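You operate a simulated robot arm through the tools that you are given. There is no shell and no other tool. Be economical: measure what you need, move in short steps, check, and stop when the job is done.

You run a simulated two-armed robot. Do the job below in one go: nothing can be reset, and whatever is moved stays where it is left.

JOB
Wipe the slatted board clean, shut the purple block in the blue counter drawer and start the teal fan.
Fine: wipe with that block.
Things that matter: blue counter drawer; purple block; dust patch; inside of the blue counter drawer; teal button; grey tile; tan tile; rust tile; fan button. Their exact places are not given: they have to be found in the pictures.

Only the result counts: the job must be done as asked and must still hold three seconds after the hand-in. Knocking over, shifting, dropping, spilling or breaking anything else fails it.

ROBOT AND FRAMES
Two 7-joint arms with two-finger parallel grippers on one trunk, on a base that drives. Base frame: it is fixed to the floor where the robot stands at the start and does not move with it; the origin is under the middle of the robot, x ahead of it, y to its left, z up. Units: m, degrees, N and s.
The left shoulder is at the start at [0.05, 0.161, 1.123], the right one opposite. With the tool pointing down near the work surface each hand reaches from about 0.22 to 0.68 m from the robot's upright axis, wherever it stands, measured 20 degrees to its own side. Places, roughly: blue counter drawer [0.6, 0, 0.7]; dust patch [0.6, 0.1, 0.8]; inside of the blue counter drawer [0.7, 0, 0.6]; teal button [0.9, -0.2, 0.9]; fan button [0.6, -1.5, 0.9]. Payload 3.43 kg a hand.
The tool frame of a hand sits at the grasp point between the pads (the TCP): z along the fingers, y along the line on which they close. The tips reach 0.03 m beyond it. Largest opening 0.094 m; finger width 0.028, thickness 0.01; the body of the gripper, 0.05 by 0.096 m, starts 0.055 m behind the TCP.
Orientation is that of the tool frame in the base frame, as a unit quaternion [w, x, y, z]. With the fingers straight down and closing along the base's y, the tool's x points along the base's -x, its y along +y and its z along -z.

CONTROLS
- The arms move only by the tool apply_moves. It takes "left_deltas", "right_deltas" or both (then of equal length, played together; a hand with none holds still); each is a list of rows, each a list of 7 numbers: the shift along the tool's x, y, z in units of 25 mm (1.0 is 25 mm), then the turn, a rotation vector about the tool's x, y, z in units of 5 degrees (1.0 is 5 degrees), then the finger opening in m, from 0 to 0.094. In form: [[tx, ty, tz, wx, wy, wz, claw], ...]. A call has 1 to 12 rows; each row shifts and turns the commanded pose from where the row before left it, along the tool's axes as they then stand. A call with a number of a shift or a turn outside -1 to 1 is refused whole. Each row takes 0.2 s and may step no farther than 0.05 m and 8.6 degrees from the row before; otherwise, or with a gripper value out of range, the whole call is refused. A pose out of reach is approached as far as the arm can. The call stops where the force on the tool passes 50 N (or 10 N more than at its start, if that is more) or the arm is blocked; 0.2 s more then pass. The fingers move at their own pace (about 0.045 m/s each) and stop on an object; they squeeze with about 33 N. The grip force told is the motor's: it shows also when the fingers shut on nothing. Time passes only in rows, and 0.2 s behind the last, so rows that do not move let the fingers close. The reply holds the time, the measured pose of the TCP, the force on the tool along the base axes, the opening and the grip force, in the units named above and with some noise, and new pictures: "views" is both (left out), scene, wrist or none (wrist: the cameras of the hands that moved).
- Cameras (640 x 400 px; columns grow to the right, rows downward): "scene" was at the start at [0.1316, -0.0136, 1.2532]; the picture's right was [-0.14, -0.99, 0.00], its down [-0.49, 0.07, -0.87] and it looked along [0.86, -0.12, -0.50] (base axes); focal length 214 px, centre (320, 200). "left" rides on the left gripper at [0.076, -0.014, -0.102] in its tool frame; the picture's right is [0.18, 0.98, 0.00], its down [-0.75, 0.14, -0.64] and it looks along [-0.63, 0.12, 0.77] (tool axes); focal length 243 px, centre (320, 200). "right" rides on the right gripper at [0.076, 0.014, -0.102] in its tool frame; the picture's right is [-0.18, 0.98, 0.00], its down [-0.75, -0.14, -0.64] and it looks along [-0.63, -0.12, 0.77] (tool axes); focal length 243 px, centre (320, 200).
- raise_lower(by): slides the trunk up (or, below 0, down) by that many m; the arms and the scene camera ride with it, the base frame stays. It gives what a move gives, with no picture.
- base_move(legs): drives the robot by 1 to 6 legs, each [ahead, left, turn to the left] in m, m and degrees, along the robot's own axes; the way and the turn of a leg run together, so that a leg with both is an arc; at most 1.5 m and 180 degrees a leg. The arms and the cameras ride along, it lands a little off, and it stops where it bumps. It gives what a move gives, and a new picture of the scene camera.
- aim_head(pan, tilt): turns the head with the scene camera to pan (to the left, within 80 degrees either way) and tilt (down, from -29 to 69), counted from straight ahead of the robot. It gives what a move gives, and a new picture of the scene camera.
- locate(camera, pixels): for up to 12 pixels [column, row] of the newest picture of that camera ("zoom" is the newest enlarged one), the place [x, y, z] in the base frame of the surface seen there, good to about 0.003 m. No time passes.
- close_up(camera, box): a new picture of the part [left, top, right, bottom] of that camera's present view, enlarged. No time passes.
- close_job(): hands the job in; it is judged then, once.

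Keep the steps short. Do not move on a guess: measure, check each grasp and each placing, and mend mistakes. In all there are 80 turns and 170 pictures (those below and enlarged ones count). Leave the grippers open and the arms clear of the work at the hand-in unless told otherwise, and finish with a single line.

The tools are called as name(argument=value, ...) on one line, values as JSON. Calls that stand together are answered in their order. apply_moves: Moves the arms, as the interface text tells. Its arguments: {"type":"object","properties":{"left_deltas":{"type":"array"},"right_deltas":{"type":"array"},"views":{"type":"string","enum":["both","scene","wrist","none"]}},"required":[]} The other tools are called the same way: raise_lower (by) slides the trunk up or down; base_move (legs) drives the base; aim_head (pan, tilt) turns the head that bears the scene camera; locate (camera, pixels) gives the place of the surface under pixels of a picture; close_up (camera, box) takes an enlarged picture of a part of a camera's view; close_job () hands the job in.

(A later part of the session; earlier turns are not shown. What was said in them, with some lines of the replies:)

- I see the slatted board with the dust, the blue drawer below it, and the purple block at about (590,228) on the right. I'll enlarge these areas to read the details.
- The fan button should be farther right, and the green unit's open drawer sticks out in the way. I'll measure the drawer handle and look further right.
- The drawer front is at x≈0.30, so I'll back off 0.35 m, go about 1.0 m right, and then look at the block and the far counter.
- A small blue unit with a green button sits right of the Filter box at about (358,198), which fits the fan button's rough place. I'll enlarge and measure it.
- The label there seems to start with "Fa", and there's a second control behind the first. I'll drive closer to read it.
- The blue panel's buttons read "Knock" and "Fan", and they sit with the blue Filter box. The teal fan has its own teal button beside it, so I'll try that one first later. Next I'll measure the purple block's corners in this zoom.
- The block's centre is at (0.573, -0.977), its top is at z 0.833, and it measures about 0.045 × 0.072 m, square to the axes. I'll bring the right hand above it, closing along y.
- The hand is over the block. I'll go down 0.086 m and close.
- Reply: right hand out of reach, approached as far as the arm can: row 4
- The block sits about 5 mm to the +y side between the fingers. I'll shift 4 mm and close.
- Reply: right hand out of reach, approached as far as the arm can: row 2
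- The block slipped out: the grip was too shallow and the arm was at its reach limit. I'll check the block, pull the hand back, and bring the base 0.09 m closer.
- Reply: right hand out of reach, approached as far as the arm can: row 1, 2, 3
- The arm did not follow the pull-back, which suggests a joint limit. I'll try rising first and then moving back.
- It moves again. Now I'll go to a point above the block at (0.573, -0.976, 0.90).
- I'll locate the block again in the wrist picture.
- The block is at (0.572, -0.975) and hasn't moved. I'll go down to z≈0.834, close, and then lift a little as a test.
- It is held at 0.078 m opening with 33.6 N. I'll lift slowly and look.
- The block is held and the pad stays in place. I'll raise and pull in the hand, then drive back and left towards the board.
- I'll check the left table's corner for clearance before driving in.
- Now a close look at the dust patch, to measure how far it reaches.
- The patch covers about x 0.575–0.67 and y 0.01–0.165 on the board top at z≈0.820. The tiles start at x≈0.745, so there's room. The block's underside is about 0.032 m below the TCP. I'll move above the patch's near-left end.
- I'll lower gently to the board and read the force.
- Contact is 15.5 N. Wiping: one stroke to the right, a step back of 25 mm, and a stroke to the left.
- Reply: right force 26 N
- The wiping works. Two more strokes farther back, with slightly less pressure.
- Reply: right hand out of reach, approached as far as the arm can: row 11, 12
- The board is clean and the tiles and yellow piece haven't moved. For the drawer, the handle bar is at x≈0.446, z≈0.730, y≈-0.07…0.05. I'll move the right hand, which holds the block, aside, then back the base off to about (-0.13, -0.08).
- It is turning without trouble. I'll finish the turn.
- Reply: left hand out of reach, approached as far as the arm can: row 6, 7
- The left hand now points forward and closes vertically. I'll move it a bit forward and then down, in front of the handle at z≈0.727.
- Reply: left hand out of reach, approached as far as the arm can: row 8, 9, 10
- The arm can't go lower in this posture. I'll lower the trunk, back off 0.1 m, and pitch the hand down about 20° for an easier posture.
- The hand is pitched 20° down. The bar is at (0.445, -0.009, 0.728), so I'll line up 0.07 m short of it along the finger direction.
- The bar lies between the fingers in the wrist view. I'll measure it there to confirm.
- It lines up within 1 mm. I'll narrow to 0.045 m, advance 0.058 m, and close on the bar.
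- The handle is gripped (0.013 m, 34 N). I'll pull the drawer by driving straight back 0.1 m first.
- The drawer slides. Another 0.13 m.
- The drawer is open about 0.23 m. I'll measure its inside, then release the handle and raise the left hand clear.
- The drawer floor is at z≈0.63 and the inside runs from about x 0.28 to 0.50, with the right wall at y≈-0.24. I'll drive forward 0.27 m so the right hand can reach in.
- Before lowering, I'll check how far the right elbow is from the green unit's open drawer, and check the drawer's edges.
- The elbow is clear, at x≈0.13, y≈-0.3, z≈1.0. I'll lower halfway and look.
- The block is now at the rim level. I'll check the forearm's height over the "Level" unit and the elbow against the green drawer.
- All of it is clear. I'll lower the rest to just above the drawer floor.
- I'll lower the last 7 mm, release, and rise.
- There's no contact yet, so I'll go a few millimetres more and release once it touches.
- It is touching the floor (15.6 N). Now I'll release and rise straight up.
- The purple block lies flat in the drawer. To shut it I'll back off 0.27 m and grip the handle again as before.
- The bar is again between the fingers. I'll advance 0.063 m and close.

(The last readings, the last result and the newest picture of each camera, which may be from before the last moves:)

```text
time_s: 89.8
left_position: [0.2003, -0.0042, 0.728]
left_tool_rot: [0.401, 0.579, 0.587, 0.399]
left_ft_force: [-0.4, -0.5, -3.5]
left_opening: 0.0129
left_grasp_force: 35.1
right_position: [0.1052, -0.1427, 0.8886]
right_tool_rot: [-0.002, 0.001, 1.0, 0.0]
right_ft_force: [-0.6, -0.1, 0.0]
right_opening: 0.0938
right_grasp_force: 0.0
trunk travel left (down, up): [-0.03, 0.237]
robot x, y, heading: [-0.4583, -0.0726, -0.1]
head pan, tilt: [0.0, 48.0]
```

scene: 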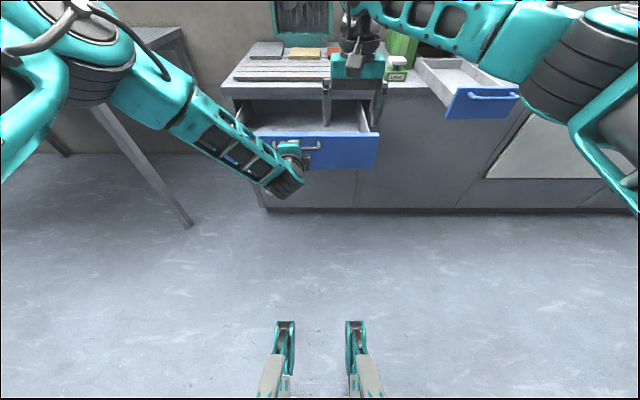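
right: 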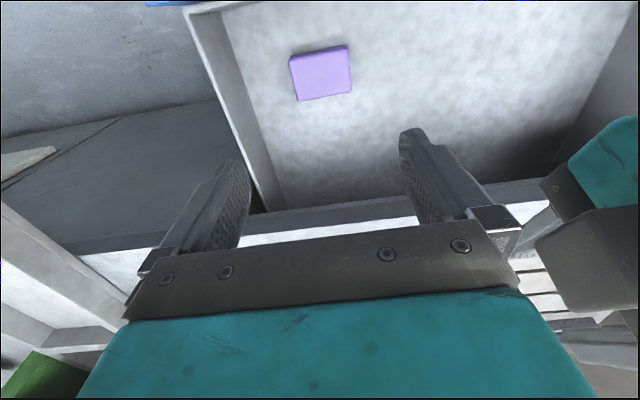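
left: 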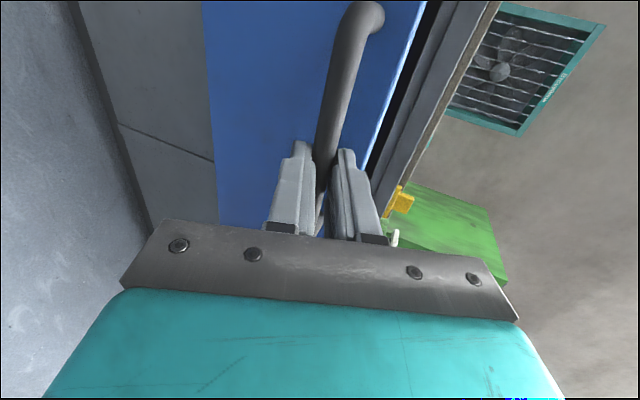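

The handle is gripped. I'll drive forward 0.23 m to shut the drawer.

base_move(legs=[[0.23, 0, 0]])

```text
time_s: 91.5
left_position: [0.4308, -0.0059, 0.7294]
left_tool_rot: [0.401, 0.579, 0.587, 0.399]
left_ft_force: [-10.8, -5.1, -7.4]
left_opening: 0.0127
left_grasp_force: 45.0
right_position: [0.3355, -0.1426, 0.8907]
right_tool_rot: [-0.001, 0.002, 1.0, 0.0]
right_ft_force: [0.6, -0.7, 0.1]
right_opening: 0.0941
right_grasp_force: 0.1
trunk travel left (down, up): [-0.03, 0.237]
robot x, y, heading: [-0.2272, -0.0725, -0.3]
head pan, tilt: [0.0, 48.0]
```

scene: 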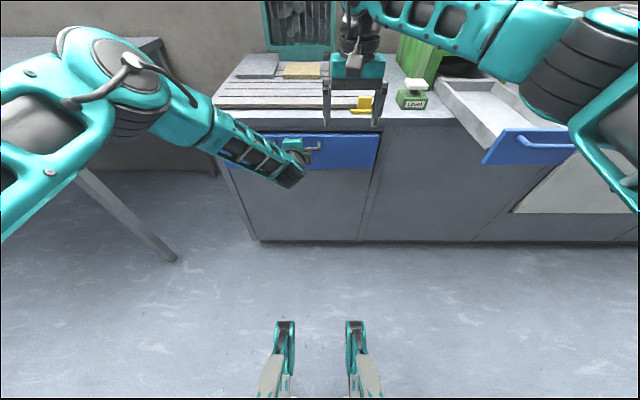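

It looks shut. I'll open the fingers, back out along the finger line, and rise.

apply_moves(left_deltas=[[0, 0, 0, 0, 0, 0, 0.05], [0, 0, 0, 0, 0, 0, 0.05], [0, 0, -0.8, 0, 0, 0, 0.05], [0, 0, -1, 0, 0, 0, 0.05], [0, 0, -1, 0, 0, 0, 0.05], [0, 0.5, -0.4, 0, 0, 0, 0.05], [0, 1, 0, 0, 0, 0, 0.05], [0, 1, 0, 0, 0, 0, 0.05], [0, 1, 0, 0, 0, 0, 0.05], [0, 1, 0, 0, 0, 0, 0.05], [0, 1, 0, 0, 0, 0, 0.05], [0, 1, 0, 0, 0, 0, 0.05]], views="scene")

raise_lower(by=0.12)

locate(camera="scene", pixels=[[350, 155], [297, 147], [300, 155], [240, 150], [348, 45]])

```text
time_s: 94.1
left_position: [0.4162, -0.0051, 0.9101]
left_tool_rot: [0.402, 0.579, 0.588, 0.398]
left_ft_force: [-0.1, 0.1, -0.6]
left_opening: 0.0499
left_grasp_force: 0.0
right_position: [0.3358, -0.1426, 0.8905]
right_tool_rot: [-0.003, 0.002, 1.0, 0.0]
right_ft_force: [-0.8, -0.2, 0.2]
right_opening: 0.0939
right_grasp_force: 0.0
trunk travel left (down, up): [-0.03, 0.237]
robot x, y, heading: [-0.2314, -0.0706, -0.1]
head pan, tilt: [0.0, 48.0]
```

scene: 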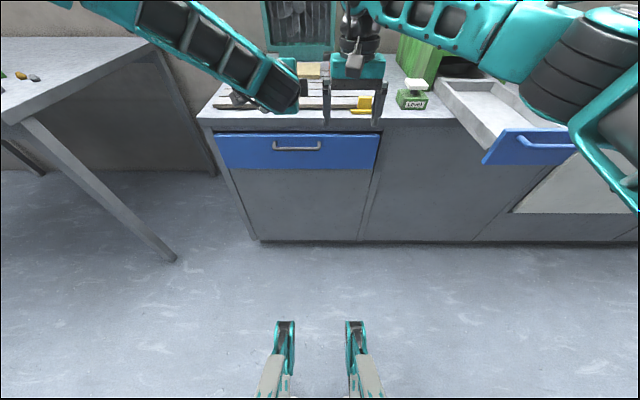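

```text
time_s: 95.6
left_position: [0.417, -0.0039, 1.0301]
left_tool_rot: [0.401, 0.579, 0.588, 0.397]
left_ft_force: [0.1, 0.3, -0.4]
left_opening: 0.0496
left_grasp_force: 0.0
right_position: [0.3363, -0.1416, 1.0099]
right_tool_rot: [-0.002, 0.002, 1.0, 0.0]
right_ft_force: [0.0, -0.3, 0.7]
right_opening: 0.0943
right_grasp_force: 0.0
trunk travel left (down, up): [-0.15, 0.117]
robot x, y, heading: [-0.2281, -0.0671, 0.1]
head pan, tilt: [0.0, 48.0]
```

```text
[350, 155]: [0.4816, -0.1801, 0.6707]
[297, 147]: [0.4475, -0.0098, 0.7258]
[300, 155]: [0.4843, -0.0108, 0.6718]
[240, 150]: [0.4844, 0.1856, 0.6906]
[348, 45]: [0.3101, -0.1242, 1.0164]
```

The drawer is shut, with its face back at x=0.484. Next is the teal button at about (0.92, -0.21, 0.88). The left hand already points forward and should reach it. I'll tuck the right arm up first, then drive ahead.

apply_moves(right_deltas=[[0, 0, -1, 0, 0, 0, 0.094], [0.5, -0.2, -1, 0, 0, 0, 0.094], [1, -0.2, -1, 0, 0, 0, 0.094], [1, -0.2, -1, 0, 0, 0, 0.094], [1, -0.2, -1, 0, 0, 0, 0.094], [1, -0.2, -1, 0, 0, 0, 0.094], [1, -0.2, -1, 0, 0, 0, 0.094], [1, -0.2, -1, 0, 0, 0, 0.094], [1, -0.2, -0.6, 0, 0, 0, 0.094], [1, -0.2, 0, 0, 0, 0, 0.094], [1, -0.2, 0, 0, 0, 0, 0.094]], views="none")

base_move(legs=[[0, -0.1, 0], [0.27, 0, 0]])

aim_head(pan=-8, tilt=28)

```text
time_s: 98.0
left_position: [0.4154, -0.0044, 1.0306]
left_tool_rot: [0.402, 0.579, 0.588, 0.397]
left_ft_force: [-0.4, 0.3, 0.0]
left_opening: 0.0501
left_grasp_force: 0.1
right_position: [0.0984, -0.1918, 1.2267]
right_tool_rot: [-0.002, 0.002, 1.0, 0.0]
right_ft_force: [0.1, -0.4, 0.2]
right_opening: 0.094
right_grasp_force: 0.1
trunk travel left (down, up): [-0.15, 0.117]
robot x, y, heading: [-0.2308, -0.0753, -0.1]
head pan, tilt: [0.0, 48.0]
```

```text
time_s: 100.6
left_position: [0.6792, -0.1081, 1.031]
left_tool_rot: [0.402, 0.578, 0.588, 0.397]
left_ft_force: [-0.4, 0.0, 0.2]
left_opening: 0.05
left_grasp_force: 0.0
right_position: [0.362, -0.2957, 1.2265]
right_tool_rot: [-0.002, 0.002, 1.0, 0.0]
right_ft_force: [-0.4, -0.6, -0.4]
right_opening: 0.0938
right_grasp_force: 0.2
trunk travel left (down, up): [-0.15, 0.117]
robot x, y, heading: [0.0352, -0.1774, -0.2]
head pan, tilt: [0.0, 48.0]
```

scene: 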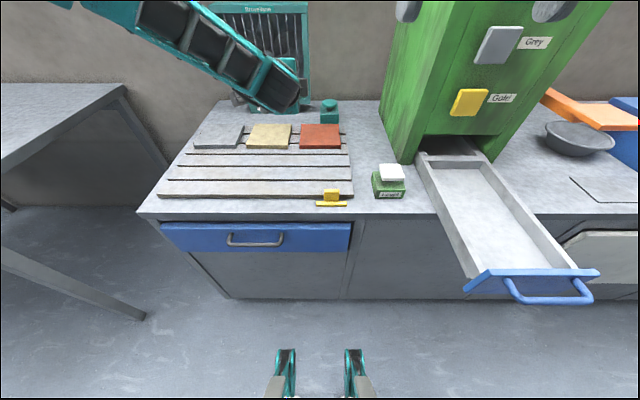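

```text
time_s: 101.5
left_position: [0.6778, -0.11, 1.0296]
left_tool_rot: [0.402, 0.579, 0.587, 0.398]
left_ft_force: [0.4, -0.2, 0.7]
left_opening: 0.05
left_grasp_force: 0.0
right_position: [0.3609, -0.2947, 1.2265]
right_tool_rot: [-0.001, 0.001, 1.0, 0.0]
right_ft_force: [0.0, 0.8, 1.3]
right_opening: 0.0942
right_grasp_force: 0.0
trunk travel left (down, up): [-0.15, 0.117]
robot x, y, heading: [0.0344, -0.1789, -0.2]
head pan, tilt: [-8.0, 28.0]
```

scene: 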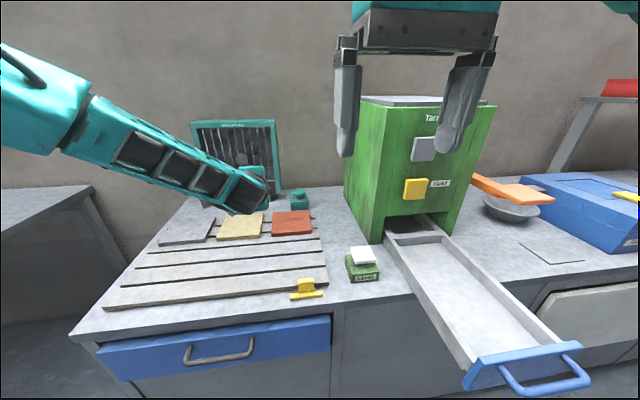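

I'll enlarge the fan and the button and measure the button cap.

close_up(camera="scene", box=[230, 110, 350, 230])

locate(camera="scene", pixels=[[299, 190], [293, 190], [305, 190], [299, 188], [299, 206], [290, 200], [308, 204], [275, 190]])

```text
3.33 times, centred on (290, 170) of scene
```

zoom: 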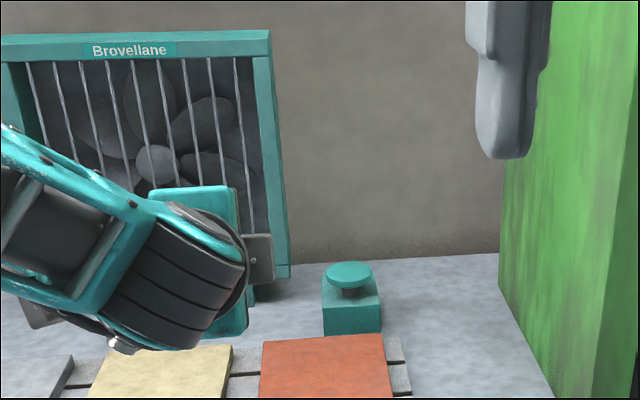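

```text
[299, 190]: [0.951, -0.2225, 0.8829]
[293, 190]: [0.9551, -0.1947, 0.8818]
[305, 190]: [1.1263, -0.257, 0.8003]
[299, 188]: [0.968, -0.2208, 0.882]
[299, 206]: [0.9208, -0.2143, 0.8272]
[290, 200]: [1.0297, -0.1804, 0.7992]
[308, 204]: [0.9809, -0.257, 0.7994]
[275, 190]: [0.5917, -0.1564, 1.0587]
```

locate(camera="zoom", pixels=[[349, 265], [349, 272], [332, 273], [367, 272], [349, 280], [340, 268], [358, 278]])

```text
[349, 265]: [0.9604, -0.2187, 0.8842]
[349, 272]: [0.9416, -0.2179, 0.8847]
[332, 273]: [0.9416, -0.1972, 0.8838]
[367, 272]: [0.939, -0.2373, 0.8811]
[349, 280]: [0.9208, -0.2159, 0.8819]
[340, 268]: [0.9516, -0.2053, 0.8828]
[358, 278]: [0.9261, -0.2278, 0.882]
```

The cap centre is at (0.942, -0.217, 0.883), with a radius of about 0.023. I'll close the left fingers and move them level over the button at z≈1.03.

apply_moves(left_deltas=[[-0.47, 0.34, 0.94, 0, 0, 0, 0], [-0.47, 0.34, 0.94, 0, 0, 0, 0], [-0.47, 0.34, 0.94, 0, 0, 0, 0], [-0.47, 0.34, 0.94, 0, 0, 0, 0], [-0.47, 0.34, 0.94, 0, 0, 0, 0], [-0.47, 0.34, 0.94, 0, 0, 0, 0], [-0.47, 0.34, 0.94, 0, 0, 0, 0], [-0.47, 0.34, 0.94, 0, 0, 0, 0], [-0.47, 0.34, 0.94, 0, 0, 0, 0]])

```text
time_s: 103.5
left_position: [0.7916, -0.1631, 1.0296]
left_tool_rot: [0.403, 0.578, 0.587, 0.398]
left_ft_force: [0.6, -0.1, -0.8]
left_opening: 0.0
left_grasp_force: 32.9
left hand out of reach, approached as far as the arm can: row 5, 6, 7, 8, 9
right_position: [0.3614, -0.294, 1.2267]
right_tool_rot: [-0.002, 0.003, 1.0, -0.001]
right_ft_force: [-0.1, -0.1, -0.1]
right_opening: 0.0941
right_grasp_force: 0.0
trunk travel left (down, up): [-0.15, 0.117]
robot x, y, heading: [0.0349, -0.1793, -0.3]
head pan, tilt: [-8.0, 28.0]
```

scene: 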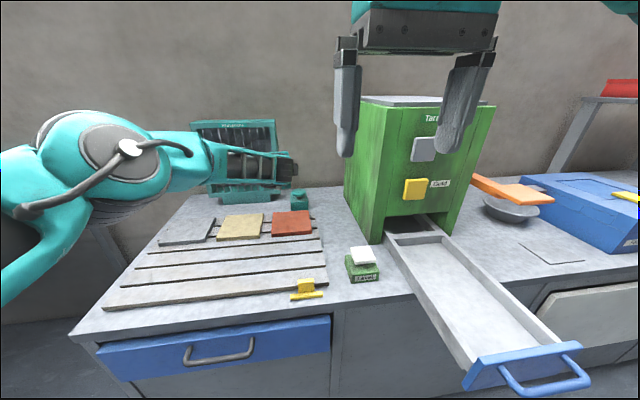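
left: 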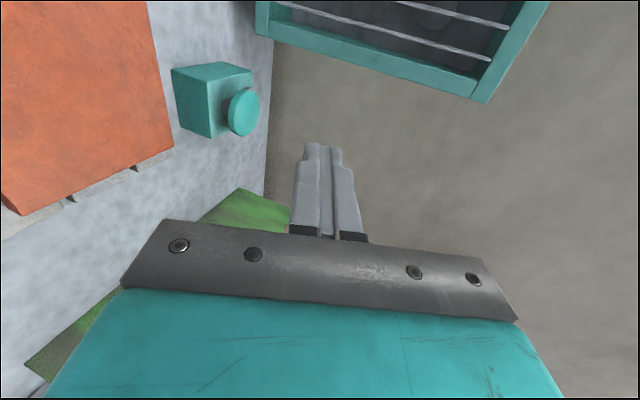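

It stops short, apparently from the wrist posture. I'll turn the hand to the right in line with the forearm and see how much reach that gains.

apply_moves(left_deltas=[[0, 0, 0, 0, -1, 0, 0], [0, 0, 0, 0, -1, 0, 0], [0, 0, 0, 0, -1, 0, 0], [0, 0, 0, 0, -1, 0, 0], [0, 0, 0, 0, -1, 0, 0]])

```text
time_s: 104.7
left_position: [0.7903, -0.1629, 1.0277]
left_tool_rot: [0.519, 0.652, 0.487, 0.262]
left_ft_force: [-0.1, -0.3, 0.1]
left_opening: 0.0001
left_grasp_force: 33.3
right_position: [0.3616, -0.2943, 1.2263]
right_tool_rot: [-0.001, 0.002, 1.0, -0.001]
right_ft_force: [-0.6, 0.3, 0.5]
right_opening: 0.0941
right_grasp_force: 0.1
trunk travel left (down, up): [-0.15, 0.117]
robot x, y, heading: [0.0348, -0.1798, -0.2]
head pan, tilt: [-8.0, 28.0]
```

scene: 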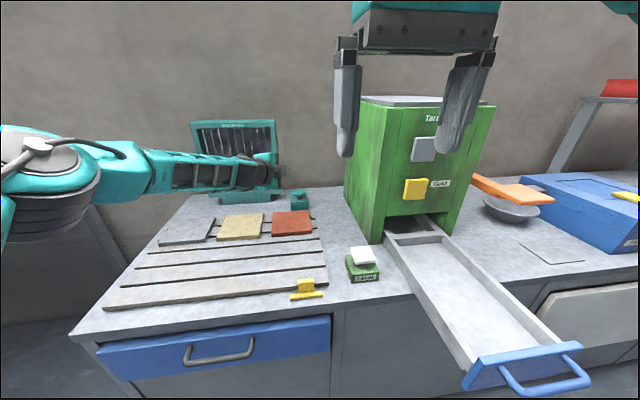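
left: 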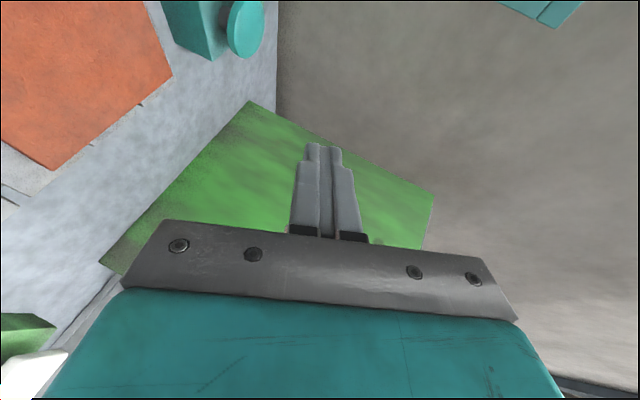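

The hand yawed 25° and the elbow folded better. I'll try forward again towards the button.

apply_moves(left_deltas=[[0.07, 0.33, 0.92, 0, 0, 0, 0], [0.07, 0.33, 0.92, 0, 0, 0, 0], [0.07, 0.33, 0.92, 0, 0, 0, 0], [0.07, 0.33, 0.92, 0, 0, 0, 0], [0.07, 0.33, 0.92, 0, 0, 0, 0]])

```text
time_s: 105.9
left_position: [0.8211, -0.1722, 1.0275]
left_tool_rot: [0.521, 0.651, 0.485, 0.262]
left_ft_force: [-1.0, 0.1, -0.8]
left_opening: 0.0
left_grasp_force: 32.7
left hand out of reach, approached as far as the arm can: row 2, 3, 4, 5
right_position: [0.361, -0.2949, 1.2267]
right_tool_rot: [-0.002, 0.002, 1.0, -0.001]
right_ft_force: [-0.5, -0.1, -0.2]
right_opening: 0.0939
right_grasp_force: 0.0
trunk travel left (down, up): [-0.15, 0.117]
robot x, y, heading: [0.0348, -0.1793, -0.0]
head pan, tilt: [-8.0, 28.0]
```

scene: 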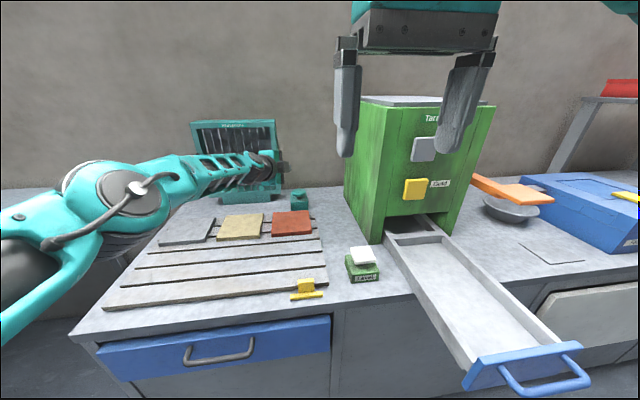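
left: 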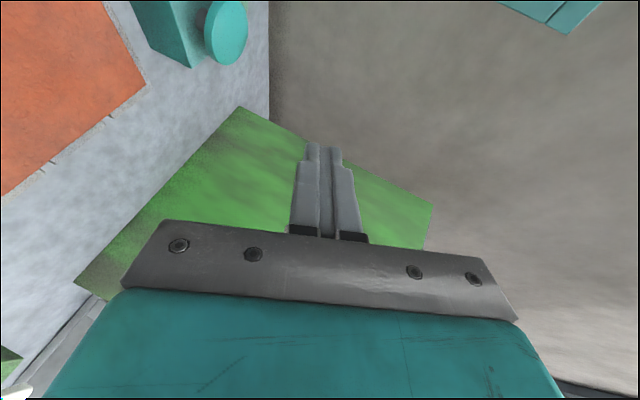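

The hand reaches x=0.821, so I need about 0.09 m more from the base. The trunk can then press down. First I'll check the elbow height and the counter front.

locate(camera="scene", pixels=[[120, 215], [130, 230], [180, 190], [220, 190], [60, 260], [270, 160], [255, 175]])

base_move(legs=[[0.05, 0, 0]])

```text
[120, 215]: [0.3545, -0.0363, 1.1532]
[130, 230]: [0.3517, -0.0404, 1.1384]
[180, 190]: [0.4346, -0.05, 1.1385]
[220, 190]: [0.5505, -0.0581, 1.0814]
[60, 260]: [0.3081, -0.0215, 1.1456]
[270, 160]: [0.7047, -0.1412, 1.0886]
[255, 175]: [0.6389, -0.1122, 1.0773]
```

```text
time_s: 106.8
left_position: [0.8709, -0.1706, 1.0268]
left_tool_rot: [0.521, 0.651, 0.485, 0.263]
left_ft_force: [0.2, 0.3, 0.4]
left_opening: 0.0002
left_grasp_force: 33.7
right_position: [0.4117, -0.2944, 1.2256]
right_tool_rot: [-0.002, 0.002, 1.0, 0.0]
right_ft_force: [0.4, -0.4, -0.3]
right_opening: 0.0941
right_grasp_force: 0.0
trunk travel left (down, up): [-0.15, 0.117]
robot x, y, heading: [0.0815, -0.1788, -0.1]
head pan, tilt: [-8.0, 28.0]
```

scene: 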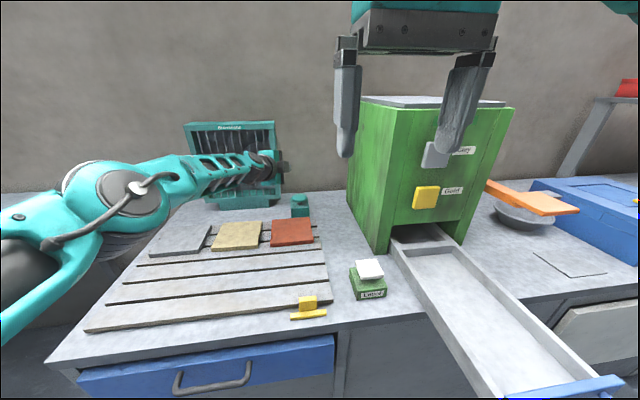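

No bump. I'll shift 0.037 m ahead and 0.03 m right to put the fingertip over the cap.

base_move(legs=[[0.037, -0.03, 0]])

apply_moves(left_deltas=[[0, 0, 0, 0, 0, 0, 0]], views="wrist")

```text
time_s: 107.7
left_position: [0.9051, -0.2009, 1.028]
left_tool_rot: [0.52, 0.651, 0.487, 0.264]
left_ft_force: [0.3, 0.6, -0.1]
left_opening: 0.0
left_grasp_force: 33.1
right_position: [0.4476, -0.3247, 1.2263]
right_tool_rot: [-0.001, 0.003, 1.0, 0.0]
right_ft_force: [0.8, -0.5, -0.5]
right_opening: 0.0941
right_grasp_force: 0.1
trunk travel left (down, up): [-0.15, 0.117]
robot x, y, heading: [0.1199, -0.2046, -0.2]
head pan, tilt: [-8.0, 28.0]
```

scene: 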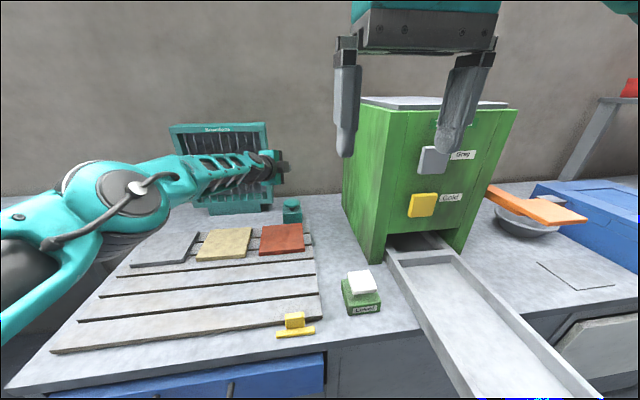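

```text
time_s: 108.1
left_position: [0.9066, -0.2017, 1.0274]
left_tool_rot: [0.52, 0.651, 0.486, 0.263]
left_ft_force: [-0.7, 0.4, -0.3]
left_opening: 0.0
left_grasp_force: 33.4
right_position: [0.4471, -0.3247, 1.2266]
right_tool_rot: [-0.002, 0.002, 1.0, 0.0]
right_ft_force: [-0.7, 0.7, 0.7]
right_opening: 0.094
right_grasp_force: 0.1
trunk travel left (down, up): [-0.15, 0.117]
robot x, y, heading: [0.1173, -0.2079, 0.0]
head pan, tilt: [-8.0, 28.0]
```

left: 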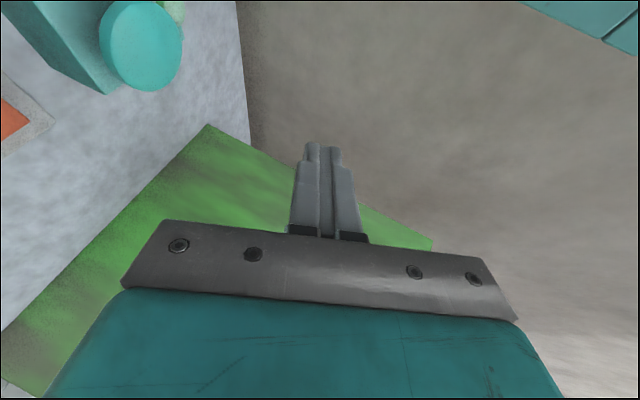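

The tip is over the cap at about (0.932, -0.214), about 0.125 m above it. I'll lower the trunk 0.10 m.

raise_lower(by=-0.1)

apply_moves(left_deltas=[[0, 0, 0, 0, 0, 0, 0]])

```text
time_s: 109.4
left_position: [0.9039, -0.2013, 0.9264]
left_tool_rot: [0.522, 0.651, 0.486, 0.262]
left_ft_force: [0.2, 0.6, 0.1]
left_opening: 0.0
left_grasp_force: 33.1
right_position: [0.4462, -0.3259, 1.126]
right_tool_rot: [-0.001, 0.002, 1.0, 0.0]
right_ft_force: [-0.1, -0.4, -0.4]
right_opening: 0.0941
right_grasp_force: 0.0
trunk travel left (down, up): [-0.05, 0.217]
robot x, y, heading: [0.1189, -0.2031, -0.0]
head pan, tilt: [-8.0, 28.0]
```

```text
time_s: 109.8
left_position: [0.9053, -0.2013, 0.9279]
left_tool_rot: [0.521, 0.65, 0.486, 0.262]
left_ft_force: [-0.6, -0.4, -1.0]
left_opening: 0.0
left_grasp_force: 33.5
right_position: [0.4457, -0.326, 1.1261]
right_tool_rot: [-0.001, 0.001, 1.0, -0.001]
right_ft_force: [-0.8, -0.4, 0.4]
right_opening: 0.0937
right_grasp_force: 0.0
trunk travel left (down, up): [-0.05, 0.217]
robot x, y, heading: [0.1167, -0.2073, -0.2]
head pan, tilt: [-8.0, 28.0]
```

scene: 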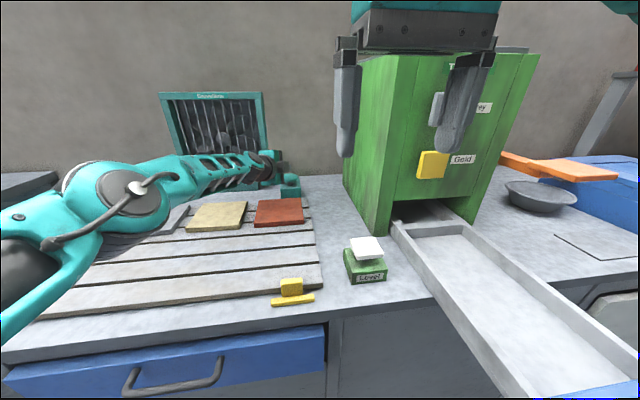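
left: 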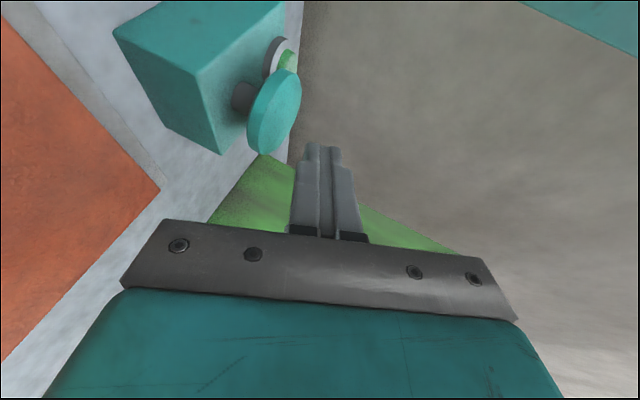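

There's an indicator lamp behind the cap that looks green. Before pressing, I'll enlarge it and check whether the fan is already turning.

close_up(camera="left", box=[200, 0, 360, 100])

close_up(camera="scene", box=[150, 80, 290, 180])

apply_moves(left_deltas=[[0, 0, 0, 0, 0, 0, 0]], views="none")

close_up(camera="scene", box=[150, 80, 290, 180])

```text
4.00 times, centred on (280, 50) of left
```

zoom: 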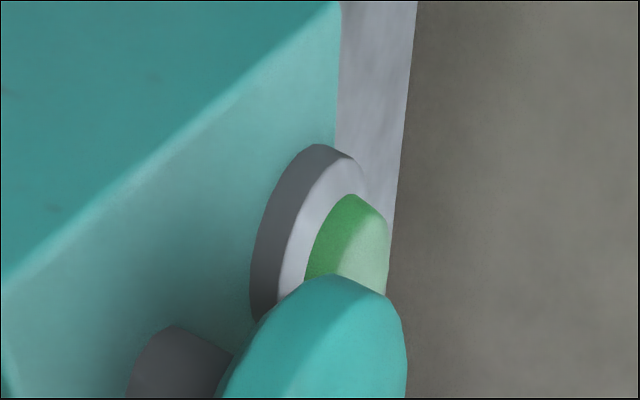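

```text
4.00 times, centred on (220, 130) of scene
```

zoom: 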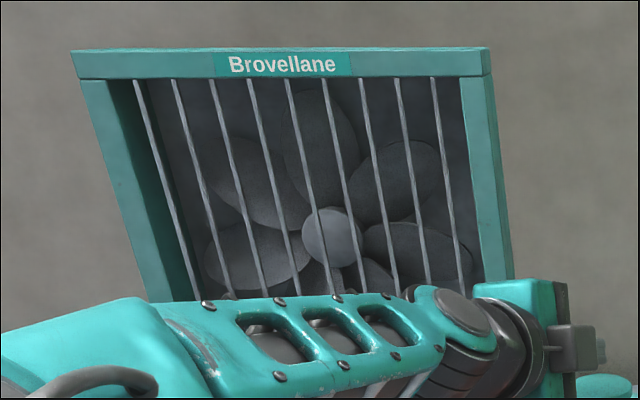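

```text
time_s: 110.2
left_position: [0.9053, -0.201, 0.9276]
left_tool_rot: [0.521, 0.651, 0.486, 0.262]
left_ft_force: [1.1, -0.6, 0.5]
left_opening: 0.0
left_grasp_force: 32.8
right_position: [0.4465, -0.3248, 1.1274]
right_tool_rot: [-0.002, 0.002, 1.0, -0.001]
right_ft_force: [-0.2, 0.3, 0.0]
right_opening: 0.0941
right_grasp_force: 0.0
trunk travel left (down, up): [-0.05, 0.217]
robot x, y, heading: [0.1228, -0.2125, -0.2]
head pan, tilt: [-8.0, 28.0]
```

```text
4.00 times, centred on (220, 130) of scene
```

zoom: 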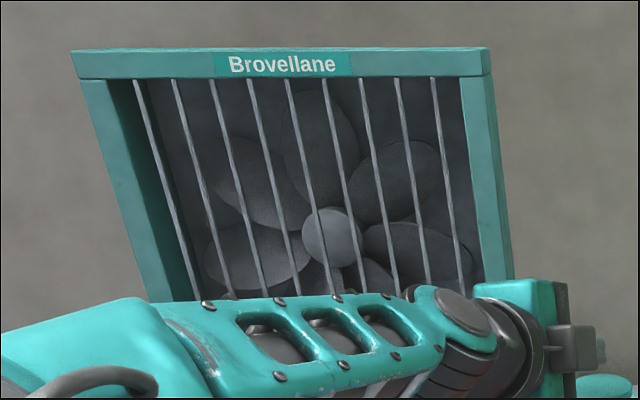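

The fan is still and the lamp looks unlit. I'll press down with the arm in small steps.

apply_moves(left_deltas=[[0.13, -0.75, 0.26, 0, 0, 0, 0], [0.05, -0.28, 0.1, 0, 0, 0, 0], [0.05, -0.28, 0.1, 0, 0, 0, 0], [0.05, -0.28, 0.1, 0, 0, 0, 0]])

```text
time_s: 111.2
left_position: [0.9056, -0.202, 0.8886]
left_tool_rot: [0.522, 0.65, 0.485, 0.264]
left_ft_force: [1.3, -0.3, 7.2]
left_opening: 0.0002
left_grasp_force: 33.2
right_position: [0.4459, -0.3242, 1.1259]
right_tool_rot: [-0.001, 0.002, 1.0, -0.001]
right_ft_force: [0.3, 0.4, 0.1]
right_opening: 0.0939
right_grasp_force: 0.1
trunk travel left (down, up): [-0.05, 0.217]
robot x, y, heading: [0.1169, -0.2067, -0.2]
head pan, tilt: [-8.0, 28.0]
```

scene: 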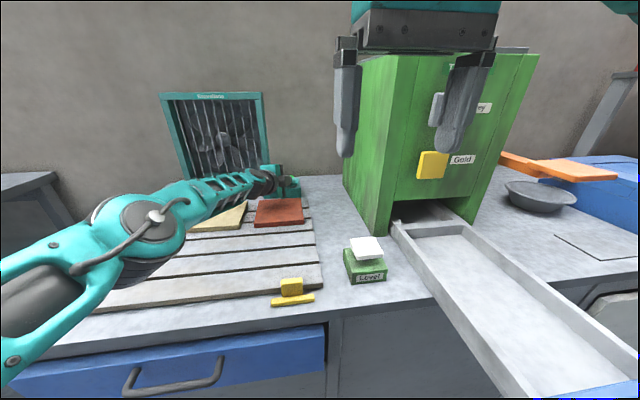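
left: 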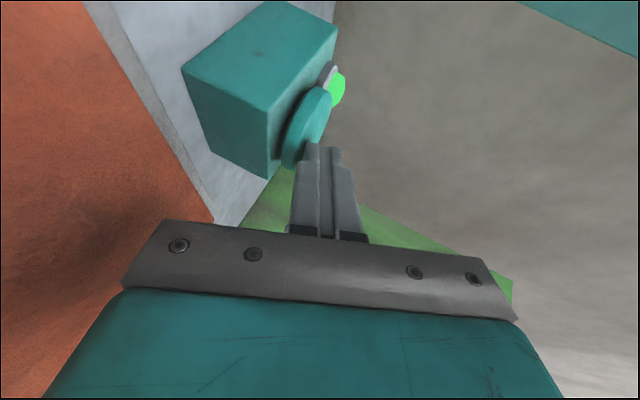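

The lamp lit up bright green at 7 N, so the button is pressed. I'll lift straight off and look at the fan.

apply_moves(left_deltas=[[-0.1, 0.6, -0.2, 0, 0, 0, 0], [-0.15, 0.93, -0.32, 0, 0, 0, 0], [-0.15, 0.93, -0.32, 0, 0, 0, 0]], views="wrist")

close_up(camera="scene", box=[150, 80, 310, 180])

raise_lower(by=0.1)

close_up(camera="scene", box=[150, 100, 310, 220])

```text
time_s: 112.0
left_position: [0.903, -0.1987, 0.9483]
left_tool_rot: [0.524, 0.65, 0.485, 0.262]
left_ft_force: [0.7, 1.0, -0.1]
left_opening: 0.0
left_grasp_force: 32.8
left hand out of reach, approached as far as the arm can: row 3
right_position: [0.4457, -0.3245, 1.1253]
right_tool_rot: [-0.001, 0.003, 1.0, -0.001]
right_ft_force: [-0.9, 0.1, -0.6]
right_opening: 0.0941
right_grasp_force: 0.1
trunk travel left (down, up): [-0.05, 0.217]
robot x, y, heading: [0.1194, -0.2093, -0.0]
head pan, tilt: [-8.0, 28.0]
```

left: 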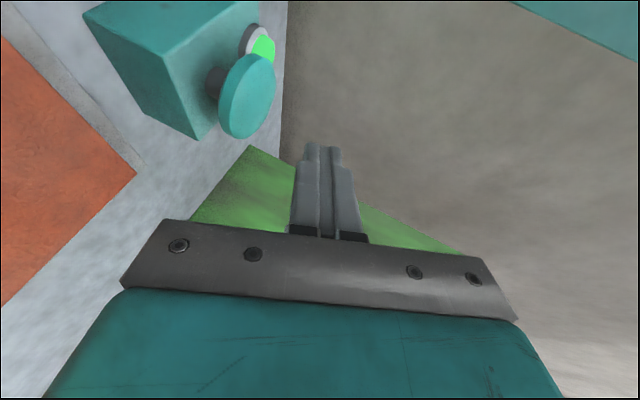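

```text
4.00 times, centred on (230, 130) of scene
```

zoom: 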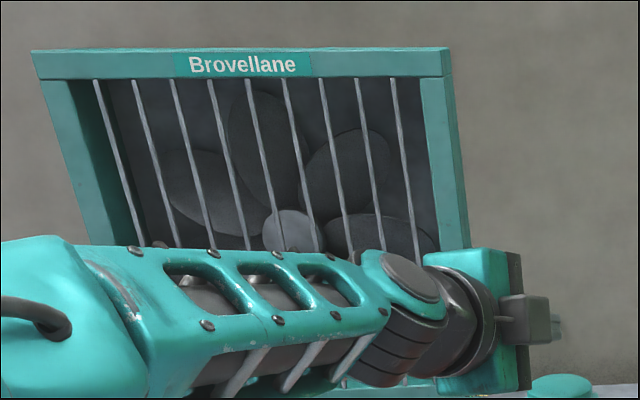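

```text
time_s: 113.4
left_position: [0.9024, -0.1991, 1.0498]
left_tool_rot: [0.524, 0.65, 0.484, 0.263]
left_ft_force: [0.5, -0.4, -0.7]
left_opening: 0.0001
left_grasp_force: 33.5
right_position: [0.4474, -0.3262, 1.2268]
right_tool_rot: [-0.002, 0.002, 1.0, 0.0]
right_ft_force: [0.7, -0.1, -0.3]
right_opening: 0.0942
right_grasp_force: 0.1
trunk travel left (down, up): [-0.15, 0.117]
robot x, y, heading: [0.1179, -0.2083, -0.3]
head pan, tilt: [-8.0, 28.0]
```

```text
3.33 times, centred on (230, 160) of scene
```

zoom: 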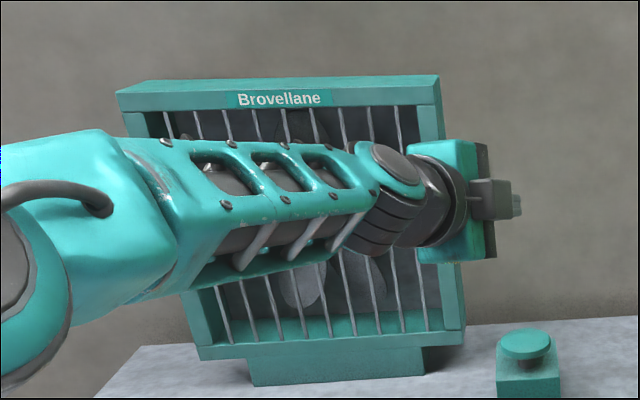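

The lamp stays lit after release. I'll drive back clear and take two pictures of the fan at different times.

base_move(legs=[[-0.42, 0, 0]])

apply_moves(left_deltas=[[0, 0, -1, 0, 0, 0, 0.094], [-0.5, 0.5, -1, 0, 0, 0, 0.094], [-0.5, 1, -1, 0, 0, 0, 0.094], [0, 1, -1, 0, 0, 0, 0.094], [0, 0, -1, 0, 0, 0, 0.094]])

aim_head(pan=8, tilt=25)

```text
time_s: 116.0
left_position: [0.4841, -0.1955, 1.0492]
left_tool_rot: [0.522, 0.65, 0.486, 0.264]
left_ft_force: [-0.5, -0.6, -0.4]
left_opening: 0.0001
left_grasp_force: 33.1
right_position: [0.0286, -0.3236, 1.2274]
right_tool_rot: [-0.001, 0.0, 1.0, 0.0]
right_ft_force: [0.6, 1.4, -0.1]
right_opening: 0.0941
right_grasp_force: 0.0
trunk travel left (down, up): [-0.15, 0.117]
robot x, y, heading: [-0.3001, -0.2064, -0.2]
head pan, tilt: [-8.0, 28.0]
```

scene: 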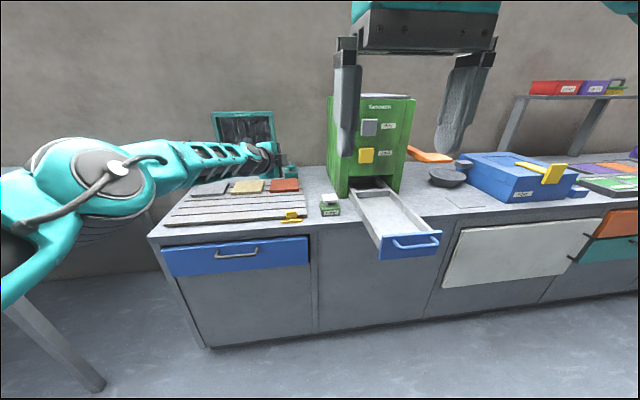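

```text
time_s: 117.2
left_position: [0.3904, -0.1648, 1.1517]
left_tool_rot: [0.523, 0.649, 0.486, 0.262]
left_ft_force: [0.5, -0.3, -0.4]
left_opening: 0.0939
left_grasp_force: 0.0
right_position: [0.0289, -0.3218, 1.2264]
right_tool_rot: [0.0, 0.0, 1.0, -0.001]
right_ft_force: [-0.4, 0.3, 0.6]
right_opening: 0.0939
right_grasp_force: 0.0
trunk travel left (down, up): [-0.15, 0.117]
robot x, y, heading: [-0.2976, -0.2056, -0.0]
head pan, tilt: [-8.0, 28.0]
```

scene: 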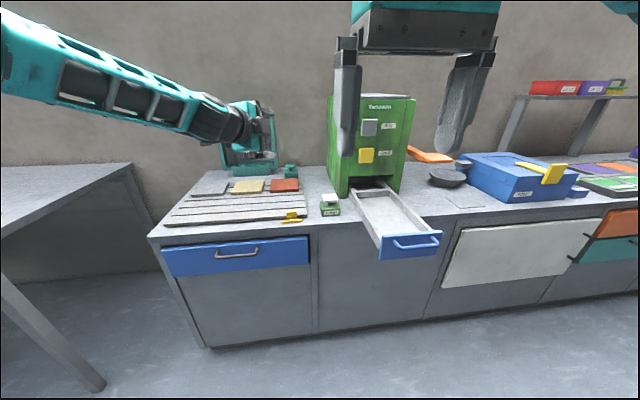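
left: 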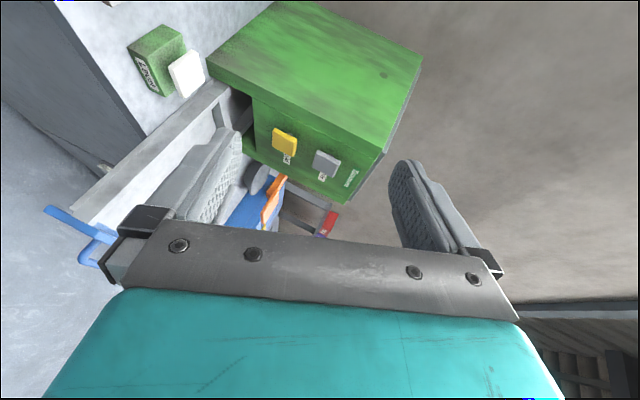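

```text
time_s: 117.9
left_position: [0.3906, -0.165, 1.1513]
left_tool_rot: [0.523, 0.649, 0.485, 0.263]
left_ft_force: [0.4, -1.4, 0.1]
left_opening: 0.094
left_grasp_force: 0.1
right_position: [0.0294, -0.3234, 1.226]
right_tool_rot: [-0.002, 0.0, 1.0, 0.0]
right_ft_force: [0.1, 0.1, -0.2]
right_opening: 0.0938
right_grasp_force: 0.0
trunk travel left (down, up): [-0.15, 0.117]
robot x, y, heading: [-0.3018, -0.204, -0.1]
head pan, tilt: [8.0, 25.0]
```

scene: 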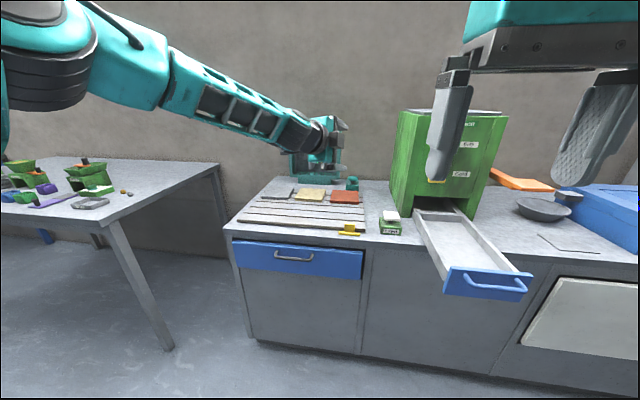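

The left arm hides the fan. I'll move the base left 0.4 m for a free view.

base_move(legs=[[0, 0.4, 0]])

aim_head(pan=-8, tilt=22)

```text
time_s: 120.5
left_position: [0.3919, 0.2385, 1.1518]
left_tool_rot: [0.524, 0.651, 0.484, 0.261]
left_ft_force: [0.4, -0.2, 0.3]
left_opening: 0.0939
left_grasp_force: 0.1
right_position: [0.0292, 0.0812, 1.2262]
right_tool_rot: [-0.003, 0.002, 1.0, -0.001]
right_ft_force: [-0.3, -0.1, -0.2]
right_opening: 0.0943
right_grasp_force: 0.1
trunk travel left (down, up): [-0.15, 0.117]
robot x, y, heading: [-0.3008, 0.199, -0.6]
head pan, tilt: [8.0, 25.0]
```

scene: 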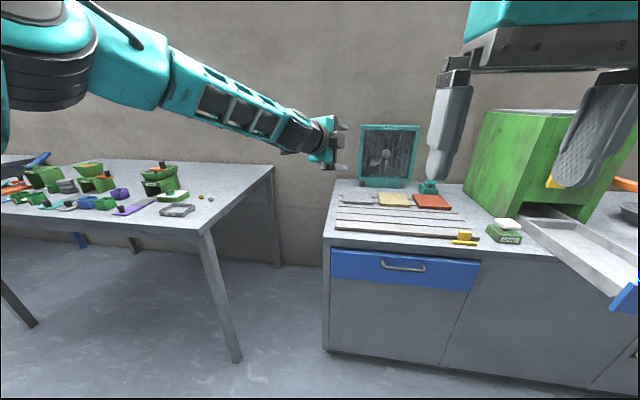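

```text
time_s: 121.2
left_position: [0.3917, 0.238, 1.1517]
left_tool_rot: [0.523, 0.651, 0.484, 0.262]
left_ft_force: [-0.3, -0.7, -0.5]
left_opening: 0.094
left_grasp_force: 0.1
right_position: [0.0282, 0.0817, 1.2267]
right_tool_rot: [-0.002, 0.003, 1.0, 0.0]
right_ft_force: [-0.8, -0.1, 0.9]
right_opening: 0.094
right_grasp_force: 0.0
trunk travel left (down, up): [-0.15, 0.117]
robot x, y, heading: [-0.2951, 0.2003, -0.1]
head pan, tilt: [-8.0, 22.0]
```

scene: 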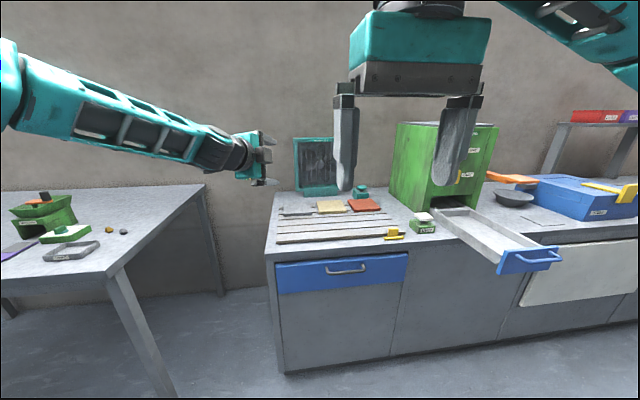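

close_up(camera="scene", box=[280, 125, 380, 215])

apply_moves(left_deltas=[[0, 0, 0, 0, 0, 0, 0.094]], views="none")

close_up(camera="scene", box=[280, 125, 380, 215])

close_up(camera="scene", box=[260, 180, 460, 300])

locate(camera="scene", pixels=[[310, 280], [390, 270], [345, 285]])

```text
4.44 times, centred on (330, 170) of scene
```

zoom: 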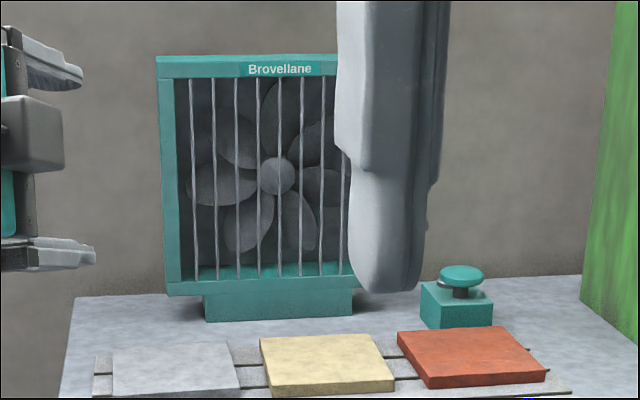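

```text
time_s: 121.7
left_position: [0.3915, 0.2372, 1.1521]
left_tool_rot: [0.523, 0.651, 0.483, 0.263]
left_ft_force: [-0.4, 0.7, 0.3]
left_opening: 0.0941
left_grasp_force: 0.1
right_position: [0.0292, 0.0801, 1.2274]
right_tool_rot: [-0.002, 0.003, 1.0, 0.0]
right_ft_force: [-0.3, 0.2, 0.1]
right_opening: 0.0939
right_grasp_force: 0.1
trunk travel left (down, up): [-0.15, 0.117]
robot x, y, heading: [-0.2968, 0.2001, 0.0]
head pan, tilt: [-8.0, 22.0]
```

```text
4.44 times, centred on (330, 170) of scene
```

zoom: 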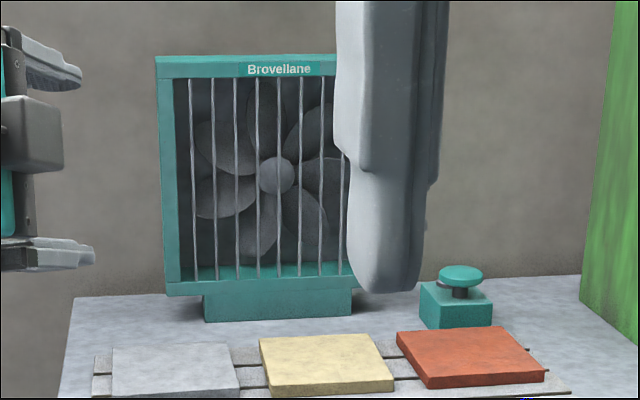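

```text
3.20 times, centred on (360, 240) of scene
```

zoom: 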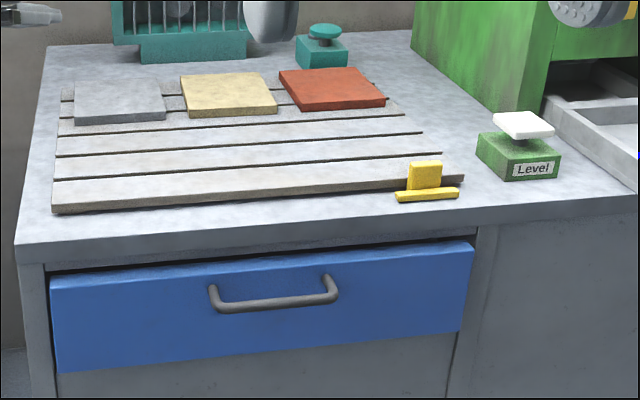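

```text
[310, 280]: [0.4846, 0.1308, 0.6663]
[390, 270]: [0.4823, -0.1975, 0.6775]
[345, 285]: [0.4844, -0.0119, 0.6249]
```

The board is wiped clean, the purple block is shut in the blue counter drawer (its face is back at x≈0.484), and the teal fan is running: its blades moved between two pictures. The tiles and the other things stand where they were, both grippers are open, and the arms are clear, so I'm handing in.

close_job()

```text
The job is handed in.
```

Job handed in: the slatted board is wiped clean, the purple block is shut in the blue counter drawer, and the teal fan is running.
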